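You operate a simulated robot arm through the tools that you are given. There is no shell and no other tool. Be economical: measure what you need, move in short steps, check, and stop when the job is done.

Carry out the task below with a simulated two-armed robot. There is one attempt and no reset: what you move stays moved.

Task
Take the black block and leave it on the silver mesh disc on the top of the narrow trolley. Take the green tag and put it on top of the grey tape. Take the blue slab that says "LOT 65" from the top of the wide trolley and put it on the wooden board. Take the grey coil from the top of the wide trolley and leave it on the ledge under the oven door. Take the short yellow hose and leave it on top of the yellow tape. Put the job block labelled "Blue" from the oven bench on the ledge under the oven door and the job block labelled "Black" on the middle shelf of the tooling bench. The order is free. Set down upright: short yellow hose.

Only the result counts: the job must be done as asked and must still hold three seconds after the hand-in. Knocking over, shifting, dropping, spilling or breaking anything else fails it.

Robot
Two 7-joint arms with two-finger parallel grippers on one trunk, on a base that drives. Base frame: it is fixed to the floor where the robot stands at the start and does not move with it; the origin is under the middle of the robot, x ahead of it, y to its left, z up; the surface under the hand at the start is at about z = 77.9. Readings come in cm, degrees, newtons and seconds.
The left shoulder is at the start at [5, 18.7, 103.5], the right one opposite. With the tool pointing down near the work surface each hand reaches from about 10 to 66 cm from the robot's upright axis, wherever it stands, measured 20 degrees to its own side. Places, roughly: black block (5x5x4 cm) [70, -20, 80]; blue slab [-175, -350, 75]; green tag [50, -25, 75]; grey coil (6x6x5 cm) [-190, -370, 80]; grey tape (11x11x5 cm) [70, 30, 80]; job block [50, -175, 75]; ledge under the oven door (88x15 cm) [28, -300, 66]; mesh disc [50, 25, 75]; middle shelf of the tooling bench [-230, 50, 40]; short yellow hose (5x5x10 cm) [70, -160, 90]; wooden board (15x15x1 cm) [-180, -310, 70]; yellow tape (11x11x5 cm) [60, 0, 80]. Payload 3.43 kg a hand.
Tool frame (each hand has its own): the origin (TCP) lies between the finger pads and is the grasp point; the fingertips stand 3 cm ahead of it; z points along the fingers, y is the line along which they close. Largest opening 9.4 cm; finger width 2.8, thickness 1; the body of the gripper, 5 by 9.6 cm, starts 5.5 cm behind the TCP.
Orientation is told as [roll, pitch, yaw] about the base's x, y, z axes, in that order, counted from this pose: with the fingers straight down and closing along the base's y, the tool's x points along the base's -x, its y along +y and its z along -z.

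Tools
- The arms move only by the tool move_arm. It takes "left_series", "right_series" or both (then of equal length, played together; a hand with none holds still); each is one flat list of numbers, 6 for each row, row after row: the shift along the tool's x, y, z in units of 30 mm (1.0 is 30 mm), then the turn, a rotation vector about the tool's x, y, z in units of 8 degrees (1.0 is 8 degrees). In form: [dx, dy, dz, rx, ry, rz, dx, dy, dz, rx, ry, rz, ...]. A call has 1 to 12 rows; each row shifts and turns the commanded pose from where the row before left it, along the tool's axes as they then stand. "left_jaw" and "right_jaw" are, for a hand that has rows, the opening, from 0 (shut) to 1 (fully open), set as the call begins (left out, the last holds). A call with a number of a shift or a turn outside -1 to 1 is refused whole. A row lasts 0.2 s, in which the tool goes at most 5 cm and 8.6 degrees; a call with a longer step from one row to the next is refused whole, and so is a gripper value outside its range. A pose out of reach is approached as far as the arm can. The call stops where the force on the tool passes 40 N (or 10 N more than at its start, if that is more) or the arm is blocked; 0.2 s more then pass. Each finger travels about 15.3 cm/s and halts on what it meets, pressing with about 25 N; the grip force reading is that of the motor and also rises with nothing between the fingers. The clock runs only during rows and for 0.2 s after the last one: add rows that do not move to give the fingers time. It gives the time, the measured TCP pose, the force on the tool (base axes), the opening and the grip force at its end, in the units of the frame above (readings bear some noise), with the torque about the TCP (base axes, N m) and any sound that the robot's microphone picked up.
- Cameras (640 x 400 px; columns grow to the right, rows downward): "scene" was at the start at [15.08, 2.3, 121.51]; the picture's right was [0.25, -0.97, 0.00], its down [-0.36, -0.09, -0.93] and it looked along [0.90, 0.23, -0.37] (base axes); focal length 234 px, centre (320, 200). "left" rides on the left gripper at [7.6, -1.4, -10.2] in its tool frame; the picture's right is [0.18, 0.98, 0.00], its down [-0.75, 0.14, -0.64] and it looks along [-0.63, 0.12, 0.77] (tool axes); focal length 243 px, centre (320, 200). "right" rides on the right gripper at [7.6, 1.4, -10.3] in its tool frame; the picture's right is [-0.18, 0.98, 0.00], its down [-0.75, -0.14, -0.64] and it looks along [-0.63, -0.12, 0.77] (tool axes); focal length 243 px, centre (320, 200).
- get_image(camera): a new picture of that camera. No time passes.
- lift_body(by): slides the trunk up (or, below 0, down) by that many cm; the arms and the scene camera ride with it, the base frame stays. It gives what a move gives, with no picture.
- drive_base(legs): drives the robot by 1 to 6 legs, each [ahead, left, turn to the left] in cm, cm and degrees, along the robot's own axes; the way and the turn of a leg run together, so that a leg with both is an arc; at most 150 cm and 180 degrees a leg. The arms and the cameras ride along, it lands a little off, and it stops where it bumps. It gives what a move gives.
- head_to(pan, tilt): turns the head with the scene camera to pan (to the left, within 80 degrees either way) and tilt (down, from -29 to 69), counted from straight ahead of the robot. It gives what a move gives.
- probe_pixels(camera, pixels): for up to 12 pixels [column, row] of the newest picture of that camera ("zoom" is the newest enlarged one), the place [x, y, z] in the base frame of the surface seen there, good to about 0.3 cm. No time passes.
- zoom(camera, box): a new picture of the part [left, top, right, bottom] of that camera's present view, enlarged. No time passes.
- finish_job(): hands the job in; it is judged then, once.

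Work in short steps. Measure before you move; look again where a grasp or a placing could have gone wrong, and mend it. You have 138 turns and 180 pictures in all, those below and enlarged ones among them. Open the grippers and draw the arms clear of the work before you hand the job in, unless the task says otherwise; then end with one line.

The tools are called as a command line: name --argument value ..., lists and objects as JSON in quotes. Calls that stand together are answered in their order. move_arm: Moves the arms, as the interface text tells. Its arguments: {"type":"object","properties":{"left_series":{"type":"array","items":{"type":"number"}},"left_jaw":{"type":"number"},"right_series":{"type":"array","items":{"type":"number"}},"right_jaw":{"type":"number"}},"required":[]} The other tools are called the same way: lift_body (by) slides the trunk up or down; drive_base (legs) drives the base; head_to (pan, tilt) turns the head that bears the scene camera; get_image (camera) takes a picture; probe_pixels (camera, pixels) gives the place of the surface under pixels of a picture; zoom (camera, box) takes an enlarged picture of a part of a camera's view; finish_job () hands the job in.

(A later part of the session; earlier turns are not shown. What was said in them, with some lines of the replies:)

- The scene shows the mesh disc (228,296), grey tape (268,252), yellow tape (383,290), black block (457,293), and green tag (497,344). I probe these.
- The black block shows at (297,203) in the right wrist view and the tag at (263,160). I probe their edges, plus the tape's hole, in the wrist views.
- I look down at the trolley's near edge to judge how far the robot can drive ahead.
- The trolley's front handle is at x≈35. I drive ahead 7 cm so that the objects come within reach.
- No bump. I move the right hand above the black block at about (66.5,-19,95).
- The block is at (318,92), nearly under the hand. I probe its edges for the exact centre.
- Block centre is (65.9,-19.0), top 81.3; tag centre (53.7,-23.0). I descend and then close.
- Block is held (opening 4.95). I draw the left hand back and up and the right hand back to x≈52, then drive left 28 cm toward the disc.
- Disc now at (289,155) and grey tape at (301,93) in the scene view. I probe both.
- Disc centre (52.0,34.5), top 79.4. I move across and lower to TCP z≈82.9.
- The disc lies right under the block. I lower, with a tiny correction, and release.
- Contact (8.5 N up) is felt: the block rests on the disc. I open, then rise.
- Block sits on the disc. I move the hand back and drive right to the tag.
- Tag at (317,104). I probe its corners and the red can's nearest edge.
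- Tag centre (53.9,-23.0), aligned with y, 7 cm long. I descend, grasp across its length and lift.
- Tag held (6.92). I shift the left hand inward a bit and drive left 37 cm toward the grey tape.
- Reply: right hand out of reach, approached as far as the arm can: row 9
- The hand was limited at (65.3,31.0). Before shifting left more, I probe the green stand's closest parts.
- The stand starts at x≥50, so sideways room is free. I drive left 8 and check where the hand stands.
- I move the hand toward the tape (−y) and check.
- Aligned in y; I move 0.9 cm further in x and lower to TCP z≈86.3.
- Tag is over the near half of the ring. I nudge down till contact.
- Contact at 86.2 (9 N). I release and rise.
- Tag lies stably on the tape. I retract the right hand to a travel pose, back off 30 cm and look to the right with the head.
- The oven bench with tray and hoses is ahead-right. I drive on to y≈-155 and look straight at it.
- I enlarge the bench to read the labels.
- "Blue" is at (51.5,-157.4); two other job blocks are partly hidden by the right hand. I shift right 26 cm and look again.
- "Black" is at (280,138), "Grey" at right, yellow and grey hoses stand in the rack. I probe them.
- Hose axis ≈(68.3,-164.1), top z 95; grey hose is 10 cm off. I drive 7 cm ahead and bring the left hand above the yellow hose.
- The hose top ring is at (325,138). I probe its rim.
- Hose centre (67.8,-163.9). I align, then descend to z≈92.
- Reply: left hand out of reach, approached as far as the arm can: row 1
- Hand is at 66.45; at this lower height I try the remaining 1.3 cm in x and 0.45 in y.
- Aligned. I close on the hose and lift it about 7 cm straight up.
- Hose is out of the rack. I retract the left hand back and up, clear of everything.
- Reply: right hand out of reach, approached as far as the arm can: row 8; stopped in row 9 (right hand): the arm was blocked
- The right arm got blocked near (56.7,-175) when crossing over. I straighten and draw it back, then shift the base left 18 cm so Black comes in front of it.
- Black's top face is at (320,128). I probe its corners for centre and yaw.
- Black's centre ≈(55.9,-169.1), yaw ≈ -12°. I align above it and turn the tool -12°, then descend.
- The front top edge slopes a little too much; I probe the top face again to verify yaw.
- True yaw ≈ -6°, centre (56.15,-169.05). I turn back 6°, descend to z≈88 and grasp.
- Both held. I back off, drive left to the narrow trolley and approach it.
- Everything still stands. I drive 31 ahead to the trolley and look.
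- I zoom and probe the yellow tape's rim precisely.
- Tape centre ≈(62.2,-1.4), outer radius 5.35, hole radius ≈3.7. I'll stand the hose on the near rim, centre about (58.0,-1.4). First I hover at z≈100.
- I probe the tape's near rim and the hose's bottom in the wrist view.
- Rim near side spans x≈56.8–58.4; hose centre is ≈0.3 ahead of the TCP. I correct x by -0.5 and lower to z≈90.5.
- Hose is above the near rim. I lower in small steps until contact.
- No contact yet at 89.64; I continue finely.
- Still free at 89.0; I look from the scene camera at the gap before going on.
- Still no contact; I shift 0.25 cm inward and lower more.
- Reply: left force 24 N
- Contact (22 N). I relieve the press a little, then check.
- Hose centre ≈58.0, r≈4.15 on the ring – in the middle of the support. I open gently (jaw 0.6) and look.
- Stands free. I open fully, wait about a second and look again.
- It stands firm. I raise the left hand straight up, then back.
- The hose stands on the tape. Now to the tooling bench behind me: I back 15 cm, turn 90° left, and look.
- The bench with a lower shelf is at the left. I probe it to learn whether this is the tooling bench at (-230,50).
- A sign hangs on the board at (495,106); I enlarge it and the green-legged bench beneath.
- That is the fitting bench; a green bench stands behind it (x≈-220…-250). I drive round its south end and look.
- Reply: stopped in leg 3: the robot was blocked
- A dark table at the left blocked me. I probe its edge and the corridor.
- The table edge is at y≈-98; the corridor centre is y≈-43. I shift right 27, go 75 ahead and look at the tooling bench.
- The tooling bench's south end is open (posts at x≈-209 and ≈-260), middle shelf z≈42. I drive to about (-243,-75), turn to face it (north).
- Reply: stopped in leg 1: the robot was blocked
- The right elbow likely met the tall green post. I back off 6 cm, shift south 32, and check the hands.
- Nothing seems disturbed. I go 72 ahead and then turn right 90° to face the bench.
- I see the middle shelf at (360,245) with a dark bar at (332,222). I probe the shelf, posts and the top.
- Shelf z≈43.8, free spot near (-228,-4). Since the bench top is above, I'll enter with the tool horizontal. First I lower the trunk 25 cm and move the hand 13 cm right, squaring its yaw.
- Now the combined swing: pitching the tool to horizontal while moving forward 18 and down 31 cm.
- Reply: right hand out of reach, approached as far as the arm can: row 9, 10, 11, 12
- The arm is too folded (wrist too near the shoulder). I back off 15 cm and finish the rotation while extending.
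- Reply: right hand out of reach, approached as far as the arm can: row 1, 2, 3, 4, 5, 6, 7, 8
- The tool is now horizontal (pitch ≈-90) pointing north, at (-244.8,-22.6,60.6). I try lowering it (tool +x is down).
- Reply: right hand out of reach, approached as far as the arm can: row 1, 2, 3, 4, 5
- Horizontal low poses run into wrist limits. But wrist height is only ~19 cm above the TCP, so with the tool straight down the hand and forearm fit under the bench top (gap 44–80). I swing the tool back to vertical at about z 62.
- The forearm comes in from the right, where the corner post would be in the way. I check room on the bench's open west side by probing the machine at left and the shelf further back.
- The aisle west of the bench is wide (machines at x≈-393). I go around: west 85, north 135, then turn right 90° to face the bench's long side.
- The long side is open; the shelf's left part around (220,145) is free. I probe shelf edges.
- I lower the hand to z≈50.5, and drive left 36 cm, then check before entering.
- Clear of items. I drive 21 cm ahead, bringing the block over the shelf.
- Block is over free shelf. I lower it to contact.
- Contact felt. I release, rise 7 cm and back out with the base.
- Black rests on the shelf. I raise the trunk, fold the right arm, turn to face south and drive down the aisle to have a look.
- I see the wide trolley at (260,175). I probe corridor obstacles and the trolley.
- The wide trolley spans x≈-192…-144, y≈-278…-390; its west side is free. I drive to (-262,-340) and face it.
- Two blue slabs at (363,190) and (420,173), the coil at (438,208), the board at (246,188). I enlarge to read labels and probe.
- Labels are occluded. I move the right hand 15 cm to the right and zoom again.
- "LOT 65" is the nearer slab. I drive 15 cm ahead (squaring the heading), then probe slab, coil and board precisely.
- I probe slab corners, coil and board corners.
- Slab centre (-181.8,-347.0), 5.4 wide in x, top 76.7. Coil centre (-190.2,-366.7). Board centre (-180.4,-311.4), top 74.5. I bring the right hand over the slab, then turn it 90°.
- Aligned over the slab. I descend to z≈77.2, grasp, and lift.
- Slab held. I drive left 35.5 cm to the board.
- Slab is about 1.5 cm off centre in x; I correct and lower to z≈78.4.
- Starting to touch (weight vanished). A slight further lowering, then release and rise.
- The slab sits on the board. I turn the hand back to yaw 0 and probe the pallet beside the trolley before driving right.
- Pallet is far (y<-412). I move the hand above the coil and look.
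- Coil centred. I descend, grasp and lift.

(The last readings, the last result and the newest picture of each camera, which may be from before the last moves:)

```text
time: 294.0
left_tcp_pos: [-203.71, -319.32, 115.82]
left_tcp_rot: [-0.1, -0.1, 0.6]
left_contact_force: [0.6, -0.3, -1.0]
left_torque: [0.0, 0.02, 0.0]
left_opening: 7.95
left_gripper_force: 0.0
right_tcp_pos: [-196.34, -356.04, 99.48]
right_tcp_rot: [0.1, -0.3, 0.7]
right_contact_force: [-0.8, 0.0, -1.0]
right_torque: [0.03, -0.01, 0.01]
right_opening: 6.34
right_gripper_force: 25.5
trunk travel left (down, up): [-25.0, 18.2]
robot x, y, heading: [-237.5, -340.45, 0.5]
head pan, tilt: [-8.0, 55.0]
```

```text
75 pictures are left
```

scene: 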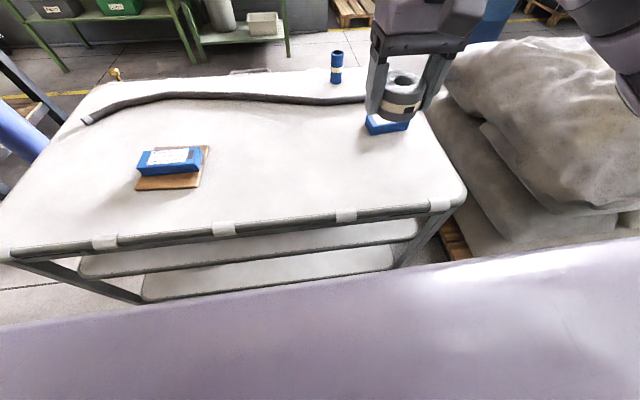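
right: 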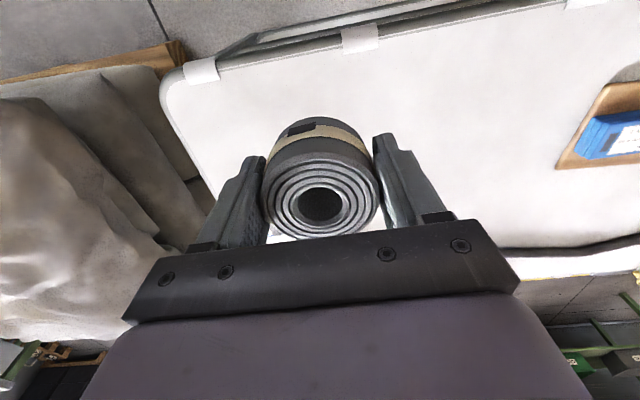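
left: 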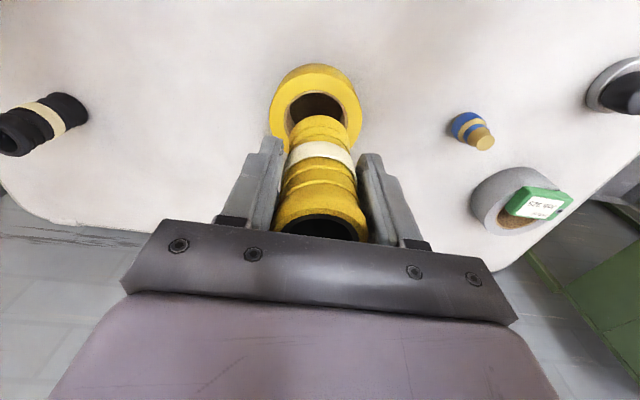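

Coil held. The way to the oven leads back north and through the corridor at y≈-57. I drive the first part and check drift.

drive_base --legs '[[-24, 0, -0.5], [0, 142, 0], [0, 141, 0]]'

```text
time: 320.1
left_tcp_pos: [-225.59, -37.89, 115.79]
left_tcp_rot: [-0.1, 0.0, -0.2]
left_contact_force: [0.1, -0.4, 0.4]
left_torque: [-0.02, 0.03, 0.03]
left_opening: 8.0
left_gripper_force: 0.1
right_tcp_pos: [-218.9, -74.6, 99.42]
right_tcp_rot: [0.3, -0.4, 0.1]
right_contact_force: [-0.2, 0.3, -0.7]
right_torque: [-0.01, 0.01, 0.02]
right_opening: 6.33
right_gripper_force: 24.9
trunk travel left (down, up): [-25.0, 18.2]
robot x, y, heading: [-260.02, -58.72, -0.2]
head pan, tilt: [-8.0, 55.0]
```

On track at (-260,-58.7). I go ahead through the corridor and look.

drive_base --legs '[[120, 0, 0], [115, 0, 0]]'

head_to --pan -40 --tilt 25

get_image --camera "scene"

```text
time: 331.6
left_tcp_pos: [8.84, -39.56, 115.89]
left_tcp_rot: [0.0, -0.1, 0.6]
left_contact_force: [0.1, -0.2, -0.5]
left_torque: [0.0, 0.01, 0.03]
left_opening: 7.99
left_gripper_force: 0.0
right_tcp_pos: [15.92, -76.14, 99.57]
right_tcp_rot: [0.1, -0.3, 0.6]
right_contact_force: [0.9, 0.5, -1.3]
right_torque: [-0.01, -0.01, 0.01]
right_opening: 6.31
right_gripper_force: 25.1
trunk travel left (down, up): [-25.0, 18.2]
robot x, y, heading: [-25.57, -60.37, 0.4]
head pan, tilt: [-8.0, 55.0]
```

```text
time: 332.6
left_tcp_pos: [8.83, -39.54, 115.84]
left_tcp_rot: [-0.2, -0.1, 0.5]
left_contact_force: [-0.6, -0.4, 0.1]
left_torque: [0.02, 0.03, -0.02]
left_opening: 8.0
left_gripper_force: 0.0
right_tcp_pos: [15.87, -76.14, 99.44]
right_tcp_rot: [0.2, -0.5, 0.6]
right_contact_force: [-0.2, -0.3, -1.0]
right_torque: [-0.05, 0.02, 0.03]
right_opening: 6.29
right_gripper_force: 25.3
trunk travel left (down, up): [-25.0, 18.2]
robot x, y, heading: [-25.54, -60.72, 0.5]
head pan, tilt: [-40.0, 25.0]
```

```text
74 pictures are left
```

scene: 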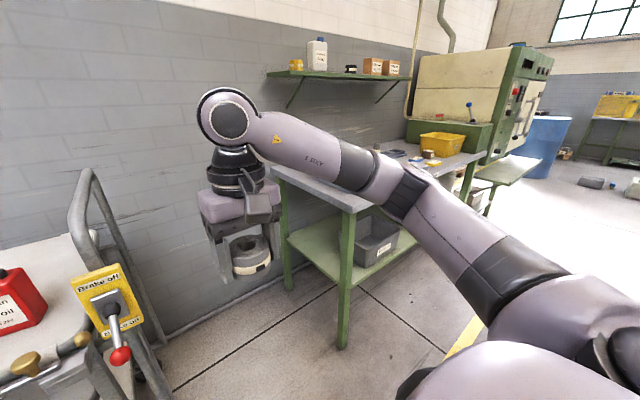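

Through. Blue can be picked with the free left hand on the way: I drive right to y≈-172, then ahead to x≈6.

drive_base --legs '[[0, -111, 0], [31, 0, 0]]'

head_to --pan 10 --tilt 55

get_image --camera "scene"

get_image --camera "left"

```text
time: 344.4
left_tcp_pos: [40.58, -151.45, 115.8]
left_tcp_rot: [-0.1, -0.1, 0.4]
left_contact_force: [0.8, 0.5, 0.8]
left_torque: [-0.04, -0.01, -0.01]
left_opening: 7.99
left_gripper_force: 0.0
right_tcp_pos: [47.75, -188.1, 99.32]
right_tcp_rot: [0.2, -0.4, 0.6]
right_contact_force: [0.3, -0.2, -0.3]
right_torque: [-0.01, 0.02, -0.01]
right_opening: 6.3
right_gripper_force: 24.8
trunk travel left (down, up): [-25.0, 18.2]
robot x, y, heading: [6.16, -172.34, 0.0]
head pan, tilt: [-40.0, 25.0]
```

```text
time: 345.6
left_tcp_pos: [40.67, -151.47, 115.84]
left_tcp_rot: [-0.2, -0.1, 0.4]
left_contact_force: [-0.4, -0.2, 0.7]
left_torque: [0.0, -0.02, -0.06]
left_opening: 7.98
left_gripper_force: 0.1
right_tcp_pos: [47.72, -188.11, 99.42]
right_tcp_rot: [0.2, -0.4, 0.5]
right_contact_force: [1.2, 0.9, -1.1]
right_torque: [0.01, 0.0, -0.05]
right_opening: 6.29
right_gripper_force: 25.3
trunk travel left (down, up): [-25.0, 18.2]
robot x, y, heading: [6.56, -172.1, 0.4]
head pan, tilt: [10.0, 55.0]
```

```text
73 pictures are left
```

scene: 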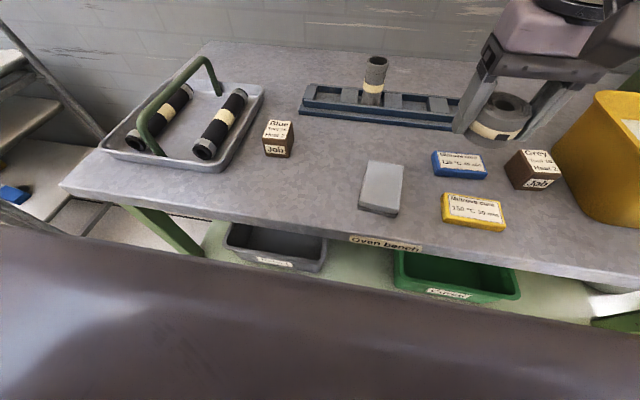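

```text
72 pictures are left
```

left: 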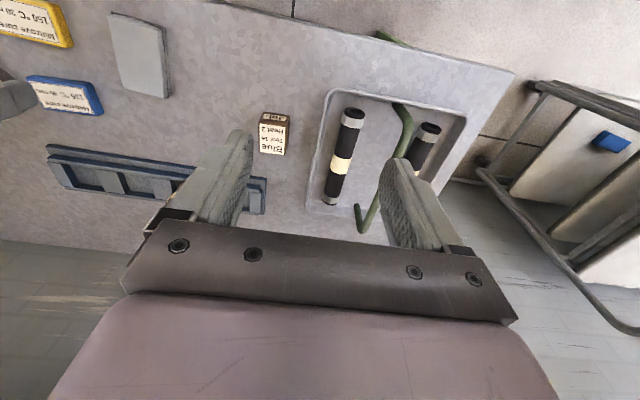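

Blue stands near the tray; I move the left hand above it and measure block and tray edge.

move_arm --left_series '[-0.633, -0.333, 0.767, 0, 0, 0, -0.633, -0.333, 0.767, 0, 0, 0, -0.633, -0.333, 0.767, 0, 0, 0, -0.633, -0.333, 0.767, 0, 0, 0, -0.633, -0.333, 0.767, 0, 0, 0, -0.633, -0.333, 0.767, 0, 0, 0]' --left_jaw 0.8

get_image --camera "left"

zoom --camera "left" --box '[260, 60, 420, 180]'

```text
time: 347.0
left_tcp_pos: [52.04, -157.25, 102.13]
left_tcp_rot: [0.0, -0.1, 0.4]
left_contact_force: [1.1, -0.4, 0.1]
left_torque: [0.03, -0.02, -0.01]
left_opening: 7.51
left_gripper_force: 0.0
right_tcp_pos: [47.85, -187.99, 99.46]
right_tcp_rot: [0.1, -0.4, 0.6]
right_contact_force: [0.0, 0.1, -0.7]
right_torque: [0.02, -0.01, -0.01]
right_opening: 6.3
right_gripper_force: 25.0
trunk travel left (down, up): [-25.0, 18.2]
robot x, y, heading: [6.41, -172.43, 0.4]
head pan, tilt: [10.0, 55.0]
```

```text
71 pictures are left
```

left: 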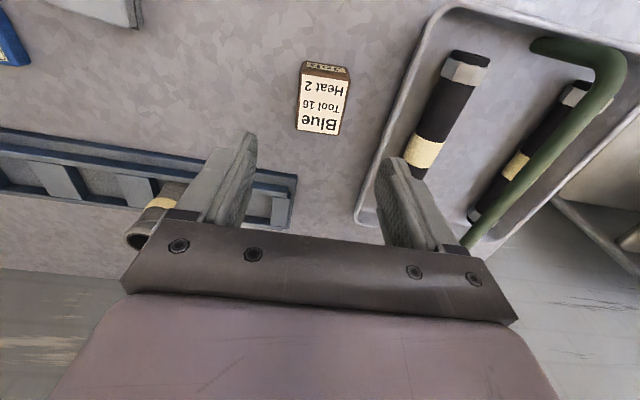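

```text
3.33 times, centred on (340, 120) of left
```

zoom: 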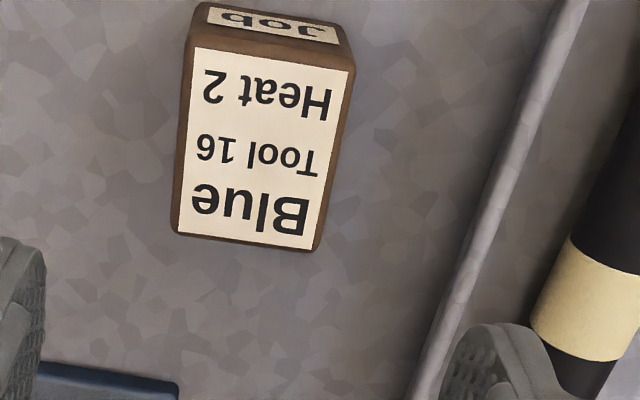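

probe_pixels --camera "zoom" --pixels '[[192, 48], [348, 72], [314, 246], [176, 230], [258, 145], [490, 180], [430, 350]]'

```text
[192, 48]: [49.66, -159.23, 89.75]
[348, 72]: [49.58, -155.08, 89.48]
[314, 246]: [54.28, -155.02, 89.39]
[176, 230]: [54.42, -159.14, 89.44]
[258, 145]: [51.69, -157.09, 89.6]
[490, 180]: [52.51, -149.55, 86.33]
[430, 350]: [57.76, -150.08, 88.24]
```

Blue's centre (52.0,-157.1), square to me; tray wall at y≈-149.8 leaves room. I descend, grasp and lift.

move_arm --left_series '[0, 0.04, 0.783, 0, 0, 0, 0, 0, 0.783, 0, 0, 0, 0, 0, 0.783, 0, 0, 0, 0, 0, 0.783, 0, 0, 0, 0, 0, 0.783, 0, 0, 0, 0, 0, 0.783, 0, 0, 0, 0, 0, 0, 0, 0, 0]'

move_arm --left_series '[0, 0, 0, 0, 0, 0, 0, 0, 0, 0, 0, 0, 0, 0, 0, 0, 0, 0, 0, 0, 0, 0, 0, 0]' --left_jaw 0

move_arm --left_series '[0, 0, -0.7, 0, 0, 0, 0, 0, -0.7, 0, 0, 0, 0, 0, -0.7, 0, 0, 0, 0, 0, -0.7, 0, 0, 0, 0, 0, -0.8, 0, 0, 0, 0.5, 0, -0.8, 0, 0, 0, 0.8, 0, -0.5, 0, 0, 0, 0.8, 0, -0.5, 0, 0, 0, 0.8, 0, -0.5, 0, 0, 0]'

get_image --camera "left"

```text
time: 348.6
left_tcp_pos: [52.26, -157.3, 88.02]
left_tcp_rot: [-0.1, -0.3, 0.3]
left_contact_force: [-0.5, 1.3, 4.8]
left_torque: [0.25, 0.08, -0.02]
left_opening: 7.54
left_gripper_force: 0.1
right_tcp_pos: [47.71, -187.94, 99.41]
right_tcp_rot: [0.2, -0.4, 0.6]
right_contact_force: [-0.5, -0.5, -1.2]
right_torque: [0.0, 0.04, -0.02]
right_opening: 6.32
right_gripper_force: 24.6
trunk travel left (down, up): [-25.0, 18.2]
robot x, y, heading: [6.02, -172.08, 0.1]
head pan, tilt: [10.0, 55.0]
```

```text
time: 349.6
left_tcp_pos: [52.27, -157.22, 88.02]
left_tcp_rot: [-0.1, -0.1, 0.4]
left_contact_force: [2.6, 1.3, 7.6]
left_torque: [0.03, -0.06, 0.09]
left_opening: 5.0
left_gripper_force: 24.7
right_tcp_pos: [47.74, -188.13, 99.48]
right_tcp_rot: [0.2, -0.4, 0.5]
right_contact_force: [0.1, 0.3, -0.1]
right_torque: [0.0, -0.05, 0.0]
right_opening: 6.28
right_gripper_force: 25.0
trunk travel left (down, up): [-25.0, 18.2]
robot x, y, heading: [6.33, -172.51, 0.5]
head pan, tilt: [10.0, 55.0]
```

```text
time: 351.6
left_tcp_pos: [43.28, -157.2, 105.7]
left_tcp_rot: [-0.1, -0.1, 0.5]
left_contact_force: [-0.7, -1.1, -0.8]
left_torque: [0.02, 0.02, -0.05]
left_opening: 5.0
left_gripper_force: 24.2
right_tcp_pos: [47.78, -188.07, 99.43]
right_tcp_rot: [0.1, -0.5, 0.6]
right_contact_force: [-0.2, -0.6, -1.6]
right_torque: [0.03, 0.03, 0.0]
right_opening: 6.31
right_gripper_force: 25.3
trunk travel left (down, up): [-25.0, 18.2]
robot x, y, heading: [6.6, -172.36, 0.8]
head pan, tilt: [10.0, 55.0]
```

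```text
69 pictures are left
```

left: 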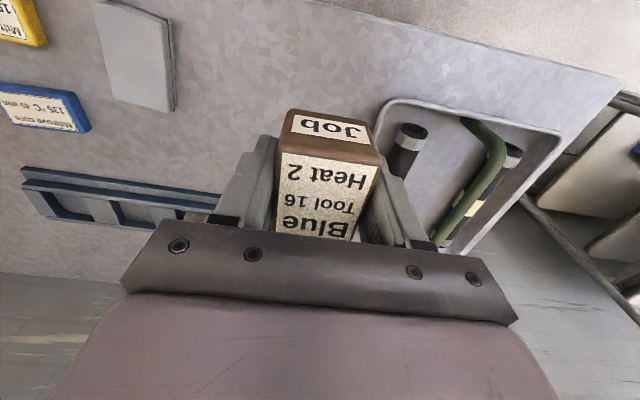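

Blue is held. I back off 38, move right 70, and look toward the oven.

drive_base --legs '[[-38, 0, -0.6], [0, -75, 0]]'

head_to --pan -35 --tilt 28

get_image --camera "scene"

```text
time: 360.5
left_tcp_pos: [5.56, -231.83, 105.63]
left_tcp_rot: [-0.1, -0.1, -0.1]
left_contact_force: [0.1, 0.3, -1.5]
left_torque: [0.06, 0.0, -0.01]
left_opening: 4.98
left_gripper_force: 25.4
right_tcp_pos: [9.72, -262.77, 99.49]
right_tcp_rot: [0.3, -0.4, 0.2]
right_contact_force: [0.6, -0.1, -1.0]
right_torque: [-0.01, 0.03, 0.03]
right_opening: 6.31
right_gripper_force: 24.7
trunk travel left (down, up): [-25.0, 18.2]
robot x, y, heading: [-31.62, -246.84, -0.2]
head pan, tilt: [10.0, 55.0]
```

```text
time: 361.6
left_tcp_pos: [5.61, -231.81, 105.68]
left_tcp_rot: [0.0, -0.2, 0.0]
left_contact_force: [0.0, -0.3, -0.2]
left_torque: [0.02, -0.03, 0.03]
left_opening: 4.96
left_gripper_force: 25.0
right_tcp_pos: [9.71, -262.59, 99.44]
right_tcp_rot: [0.3, -0.3, 0.1]
right_contact_force: [0.6, 0.6, -1.5]
right_torque: [-0.02, 0.03, 0.01]
right_opening: 6.32
right_gripper_force: 24.9
trunk travel left (down, up): [-25.0, 18.2]
robot x, y, heading: [-31.66, -246.48, -0.1]
head pan, tilt: [-35.0, 28.0]
```

```text
68 pictures are left
```

scene: 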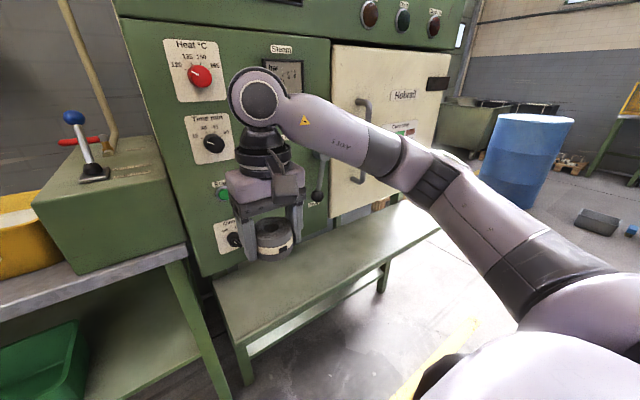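

The ledge under the oven door is at (330,265). I probe its edges, the oven's front, and the door parts.

probe_pixels --camera "scene" --pixels '[[240, 340], [225, 285], [330, 290], [340, 240], [430, 235], [400, 205], [290, 310], [300, 265], [365, 150], [318, 190], [200, 240], [410, 130]]'

zoom --camera "scene" --box '[200, 130, 460, 360]'

```text
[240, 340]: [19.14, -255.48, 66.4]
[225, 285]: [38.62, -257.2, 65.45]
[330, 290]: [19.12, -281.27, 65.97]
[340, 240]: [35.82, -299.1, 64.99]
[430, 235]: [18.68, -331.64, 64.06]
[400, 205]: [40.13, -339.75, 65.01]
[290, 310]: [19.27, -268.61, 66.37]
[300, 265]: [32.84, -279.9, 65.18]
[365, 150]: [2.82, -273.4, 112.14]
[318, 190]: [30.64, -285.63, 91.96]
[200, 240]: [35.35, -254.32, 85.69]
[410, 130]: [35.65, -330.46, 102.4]
```

```text
1.74 times, centred on (330, 245) of scene
```

zoom: 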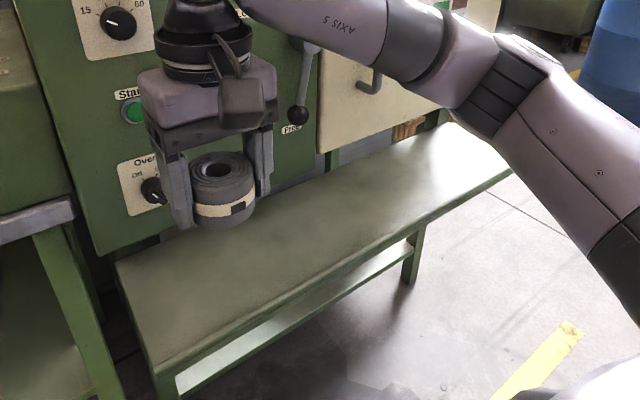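

Ledge: x≈19–38, y≈-256…-344, z≈65.5–66; oven front at x≈35.5 with levers out to ≈30. I lower the trunk 14 cm and drive right 43, then look from the hand.

lift_body --by -14

drive_base --legs '[[0, -44, 0.2], [8, 0, 0]]'

head_to --pan -5 --tilt 45

get_image --camera "scene"

get_image --camera "right"

```text
time: 363.3
left_tcp_pos: [5.55, -231.85, 91.8]
left_tcp_rot: [-0.1, -0.2, 0.0]
left_contact_force: [-0.1, 0.1, -0.7]
left_torque: [-0.02, 0.01, 0.0]
left_opening: 4.97
left_gripper_force: 25.0
right_tcp_pos: [9.76, -262.72, 85.4]
right_tcp_rot: [0.2, -0.4, 0.3]
right_contact_force: [-0.8, 0.8, -0.9]
right_torque: [0.03, -0.02, -0.01]
right_opening: 6.3
right_gripper_force: 24.7
trunk travel left (down, up): [-11.0, 32.2]
robot x, y, heading: [-31.78, -246.72, -0.0]
head pan, tilt: [-35.0, 28.0]
```

```text
time: 368.4
left_tcp_pos: [13.43, -275.69, 91.76]
left_tcp_rot: [-0.1, 0.0, 0.4]
left_contact_force: [-0.1, -0.5, -1.0]
left_torque: [0.0, -0.03, 0.02]
left_opening: 4.96
left_gripper_force: 25.2
right_tcp_pos: [17.81, -306.57, 85.44]
right_tcp_rot: [0.2, -0.3, 0.6]
right_contact_force: [-0.1, 0.7, -1.0]
right_torque: [0.01, -0.04, 0.02]
right_opening: 6.31
right_gripper_force: 24.8
trunk travel left (down, up): [-11.0, 32.2]
robot x, y, heading: [-23.48, -290.95, 0.3]
head pan, tilt: [-35.0, 28.0]
```

```text
time: 369.3
left_tcp_pos: [13.41, -275.8, 91.7]
left_tcp_rot: [-0.1, -0.2, 0.5]
left_contact_force: [0.5, 1.0, -0.7]
left_torque: [-0.01, 0.02, 0.01]
left_opening: 5.0
left_gripper_force: 24.6
right_tcp_pos: [17.78, -306.62, 85.51]
right_tcp_rot: [0.3, -0.4, 0.5]
right_contact_force: [0.3, -0.1, -1.4]
right_torque: [0.01, 0.01, 0.0]
right_opening: 6.29
right_gripper_force: 25.5
trunk travel left (down, up): [-11.0, 32.2]
robot x, y, heading: [-24.01, -291.09, 0.6]
head pan, tilt: [-5.0, 45.0]
```

```text
66 pictures are left
```

scene: 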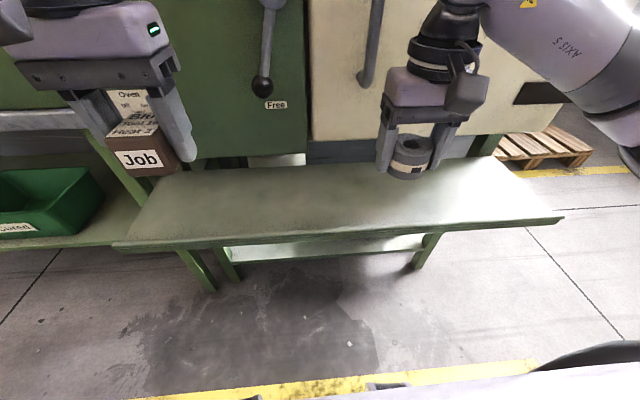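

```text
65 pictures are left
```

right: 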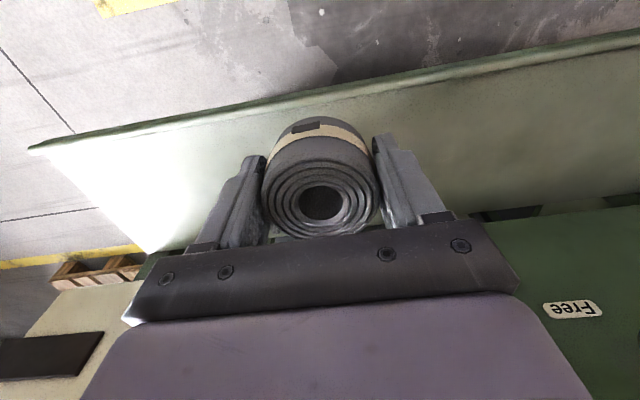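

I probe lever ball, door handle and ledge points.

probe_pixels --camera "scene" --pixels '[[263, 87], [370, 70], [380, 20], [300, 232], [300, 215], [300, 190], [300, 172], [440, 222], [440, 195], [180, 222], [190, 200], [540, 212]]'

```text
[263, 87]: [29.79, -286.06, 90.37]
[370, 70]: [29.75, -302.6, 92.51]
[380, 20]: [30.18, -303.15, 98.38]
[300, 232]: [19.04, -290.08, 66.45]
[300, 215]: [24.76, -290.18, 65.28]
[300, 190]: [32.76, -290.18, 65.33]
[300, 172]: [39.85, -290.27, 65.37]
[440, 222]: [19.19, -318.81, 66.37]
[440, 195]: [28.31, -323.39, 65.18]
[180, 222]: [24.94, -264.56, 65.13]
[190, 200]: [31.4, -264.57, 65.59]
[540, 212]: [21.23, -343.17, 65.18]
```

Ledge has a small lip at x≈19–20 (surface z≈65.3). I'll set Blue at (25,-270.8) and the coil at (25,-318), away from lever and handle. I move both above those points.

move_arm --left_series '[-0.4, 0.42, 0.3, 0, 0, 0, -0.4, 0.42, 0.3, 0, 0, 0, -0.4, 0.42, 0.3, 0, 0, 0, -0.4, 0.42, 0.3, 0, 0, 0, -0.55, 0, 0.95, 0, 0, 0, -0.55, 0, 0.95, 0, 0, 0, -0.55, 0, 0.95, 0, 0, 0, -0.55, 0, 0.95, 0, 0, 0, 0, 0, 0, 0, 0, 0]' --right_series '[0, -0.96, 0, 0, 0, 0, 0, -0.96, 0, 0, 0, 0, 0, -0.96, 0, 0, 0, 0, 0, -0.96, 0, 0, 0, 0, -0.6, 0, 0.8, 0, 0, 0, -0.6, 0, 0.8, 0, 0, 0, -0.6, 0, 0.8, 0, 0, 0, -0.6, 0, 0.8, 0, 0, 0, 0, 0, 0, 0, 0, 0]'

get_image --camera "scene"

get_image --camera "left"

get_image --camera "right"

```text
time: 371.3
left_tcp_pos: [24.71, -270.81, 76.86]
left_tcp_rot: [-0.1, 0.0, 0.4]
left_contact_force: [-0.6, -0.2, -0.5]
left_torque: [-0.01, 0.01, -0.01]
left_opening: 5.01
left_gripper_force: 25.5
right_tcp_pos: [25.29, -317.96, 75.84]
right_tcp_rot: [0.1, -0.4, 0.6]
right_contact_force: [-0.3, 0.0, -0.5]
right_torque: [0.02, 0.03, 0.03]
right_opening: 6.31
right_gripper_force: 24.9
trunk travel left (down, up): [-11.0, 32.2]
robot x, y, heading: [-23.47, -290.8, 0.5]
head pan, tilt: [-5.0, 45.0]
```

```text
64 pictures are left
```

scene: 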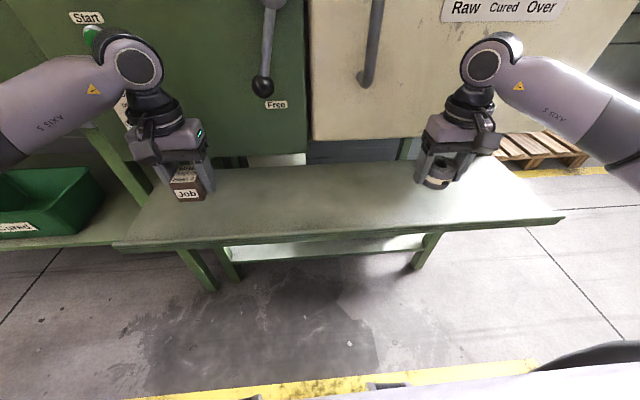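

```text
63 pictures are left
```

left: 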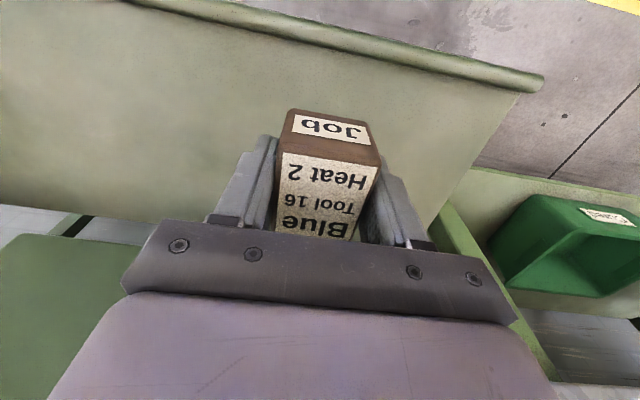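

```text
62 pictures are left
```

right: 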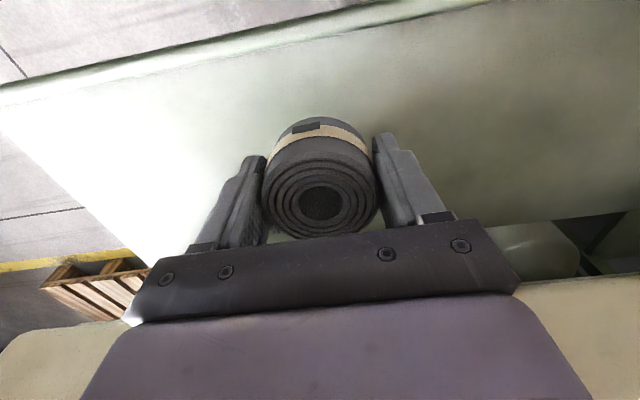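

Both are clear of the oven parts. I lower both to about z 69.2.

move_arm --left_series '[0, 0, 0.63, 0, 0, 0, 0, 0, 0.63, 0, 0, 0, 0, 0, 0.63, 0, 0, 0, 0, 0, 0.63, 0, 0, 0, 0, 0, 0, 0, 0, 0]' --right_series '[0, 0, 0.54, 0, 0, 0, 0, 0, 0.54, 0, 0, 0, 0, 0, 0.54, 0, 0, 0, 0, 0, 0.54, 0, 0, 0, 0, 0, 0, 0, 0, 0]'

move_arm --left_series '[0, 0, 0.07, 0, 0, 0, 0, 0, 0, 0, 0, 0]' --right_series '[0, 0, 0.07, 0, 0, 0, 0, 0, 0, 0, 0, 0]'

```text
time: 372.5
left_tcp_pos: [24.82, -270.87, 69.13]
left_tcp_rot: [-0.1, -0.1, 0.5]
left_contact_force: [0.6, 0.1, -1.1]
left_torque: [-0.02, -0.02, 0.02]
left_opening: 4.99
left_gripper_force: 25.1
right_tcp_pos: [25.35, -317.94, 69.34]
right_tcp_rot: [0.2, -0.4, 0.6]
right_contact_force: [0.1, 0.2, -2.2]
right_torque: [-0.02, 0.02, 0.0]
right_opening: 6.32
right_gripper_force: 25.1
trunk travel left (down, up): [-11.0, 32.2]
robot x, y, heading: [-23.48, -290.58, 0.5]
head pan, tilt: [-5.0, 45.0]
```

```text
time: 373.1
left_tcp_pos: [24.88, -270.79, 68.94]
left_tcp_rot: [-0.1, -0.1, 0.4]
left_contact_force: [-0.3, -0.2, -0.2]
left_torque: [-0.01, 0.02, -0.02]
left_opening: 4.99
left_gripper_force: 25.0
right_tcp_pos: [25.28, -317.9, 69.12]
right_tcp_rot: [0.2, -0.3, 0.6]
right_contact_force: [0.0, 0.2, -1.2]
right_torque: [0.01, 0.0, 0.01]
right_opening: 6.35
right_gripper_force: 24.9
trunk travel left (down, up): [-11.0, 32.2]
robot x, y, heading: [-23.87, -291.08, 0.5]
head pan, tilt: [-5.0, 45.0]
```

move_arm --left_series '[0, 0, 0.08, 0, 0, 0, 0, 0, 0, 0, 0, 0]' --right_series '[0, 0, 0.12, 0, 0, 0, 0, 0, 0, 0, 0, 0]'

```text
time: 373.7
left_tcp_pos: [24.81, -270.7, 68.82]
left_tcp_rot: [0.0, -0.1, 0.3]
left_contact_force: [-0.3, -0.8, -0.5]
left_torque: [0.0, 0.01, -0.02]
left_opening: 5.0
left_gripper_force: 24.9
right_tcp_pos: [25.23, -318.0, 68.76]
right_tcp_rot: [0.2, -0.3, 0.7]
right_contact_force: [-1.4, 0.5, 1.1]
right_torque: [-0.06, 0.09, -0.01]
right_opening: 6.29
right_gripper_force: 24.9
trunk travel left (down, up): [-11.0, 32.2]
robot x, y, heading: [-23.32, -290.84, 0.3]
head pan, tilt: [-5.0, 45.0]
```

The coil begins to touch at 68.76; I lower the right a hair and the left further.

move_arm --left_series '[0, 0, 0.08, 0, 0, 0, 0, 0, 0.06, 0, 0, 0, 0, 0, 0, 0, 0, 0]' --right_series '[0, 0, 0.04, 0, 0, 0, 0, 0, 0, 0, 0, 0, 0, 0, 0, 0, 0, 0]'

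```text
time: 374.5
left_tcp_pos: [25.01, -270.68, 68.48]
left_tcp_rot: [-0.2, -0.3, 0.5]
left_contact_force: [-2.9, -1.0, 14.5]
left_torque: [0.41, 0.37, 0.05]
left_opening: 5.02
left_gripper_force: 24.9
right_tcp_pos: [25.25, -317.93, 68.8]
right_tcp_rot: [0.3, -0.6, 0.5]
right_contact_force: [4.0, 1.3, 4.3]
right_torque: [-0.07, 0.03, 0.01]
right_opening: 6.29
right_gripper_force: 25.1
trunk travel left (down, up): [-11.0, 32.2]
robot x, y, heading: [-23.56, -290.9, 0.4]
head pan, tilt: [-5.0, 45.0]
```

Both are in contact. I open both hands and rise 12 cm.

move_arm --left_series '[0, 0, 0, 0, 0, 0, 0, 0, 0, 0, 0, 0, 0, 0, 0, 0, 0, 0, 0, 0, -0.5, 0, 0, 0, 0, 0, -0.9, 0, 0, 0, 0, 0, -0.9, 0, 0, 0, 0, 0, -0.9, 0, 0, 0]' --right_series '[0, 0, 0, 0, 0, 0, 0, 0, 0, 0, 0, 0, 0, 0, 0, 0, 0, 0, 0, 0, -0.5, 0, 0, 0, 0, 0, -0.9, 0, 0, 0, 0, 0, -0.9, 0, 0, 0, 0, 0, -0.9, 0, 0, 0]' --left_jaw 1 --right_jaw 1

drive_base --legs '[[-30, 0, 0]]'

get_image --camera "scene"

```text
time: 376.1
left_tcp_pos: [24.72, -270.75, 77.95]
left_tcp_rot: [-0.1, -0.1, 0.4]
left_contact_force: [-0.4, -0.4, -0.2]
left_torque: [-0.02, -0.01, 0.01]
left_opening: 9.39
left_gripper_force: 0.1
right_tcp_pos: [24.95, -318.14, 78.3]
right_tcp_rot: [0.2, -0.4, 0.5]
right_contact_force: [-0.4, 0.7, 0.3]
right_torque: [0.0, 0.0, 0.01]
right_opening: 9.41
right_gripper_force: 0.0
trunk travel left (down, up): [-11.0, 32.2]
robot x, y, heading: [-23.28, -291.25, 0.8]
head pan, tilt: [-5.0, 45.0]
```

```text
time: 378.2
left_tcp_pos: [-5.26, -270.93, 77.94]
left_tcp_rot: [-0.1, -0.1, 0.5]
left_contact_force: [-0.3, -0.6, 0.4]
left_torque: [0.02, -0.01, 0.0]
left_opening: 9.41
left_gripper_force: 0.0
right_tcp_pos: [-4.86, -318.24, 78.24]
right_tcp_rot: [0.3, -0.4, 0.7]
right_contact_force: [-0.2, 0.2, 0.7]
right_torque: [-0.02, -0.03, -0.03]
right_opening: 9.41
right_gripper_force: 0.1
trunk travel left (down, up): [-11.0, 32.2]
robot x, y, heading: [-54.01, -291.15, 0.6]
head pan, tilt: [-5.0, 45.0]
```

```text
61 pictures are left
```

scene: 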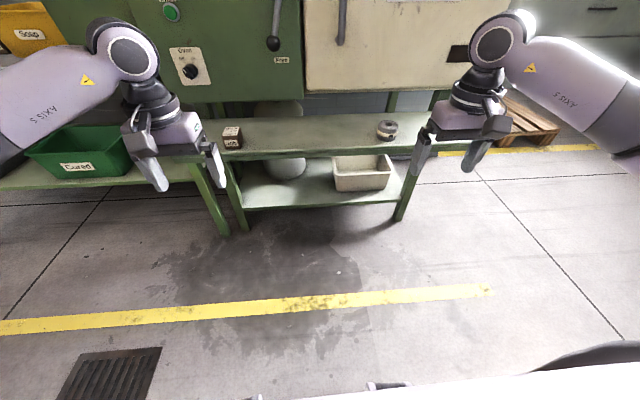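

Both rest on the ledge. For a final check, I look left toward the narrow trolley.

head_to --pan 70 --tilt 5

zoom --camera "scene" --box '[200, 130, 440, 280]'

```text
time: 379.6
left_tcp_pos: [-5.31, -270.83, 77.91]
left_tcp_rot: [-0.1, -0.1, 0.5]
left_contact_force: [1.4, -0.2, 0.1]
left_torque: [-0.02, 0.02, 0.0]
left_opening: 9.39
left_gripper_force: 0.0
right_tcp_pos: [-4.85, -318.28, 78.22]
right_tcp_rot: [0.2, -0.5, 0.7]
right_contact_force: [1.0, 0.2, 0.6]
right_torque: [0.0, 0.0, 0.02]
right_opening: 9.37
right_gripper_force: 0.1
trunk travel left (down, up): [-11.0, 32.2]
robot x, y, heading: [-53.69, -290.92, 0.5]
head pan, tilt: [70.0, 5.0]
```

```text
2.67 times, centred on (320, 205) of scene
```

zoom: 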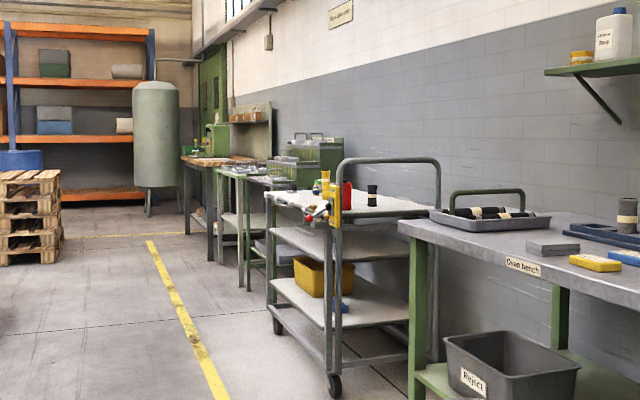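

The yellow hose still stands upright on the trolley at (325,185). Grippers are open and the arms are clear, so I hand in.

finish_job

```text
The job is handed in.
```

I set all seven items down where you asked and handed the job in. I saw each one resting in place after release, and the yellow hose was still standing upright on the yellow tape at my last look. The base bumped a dark table and what was probably the tooling bench's corner post on the way. I saw nothing knocked over or shifted, but did not measure either afterwards.
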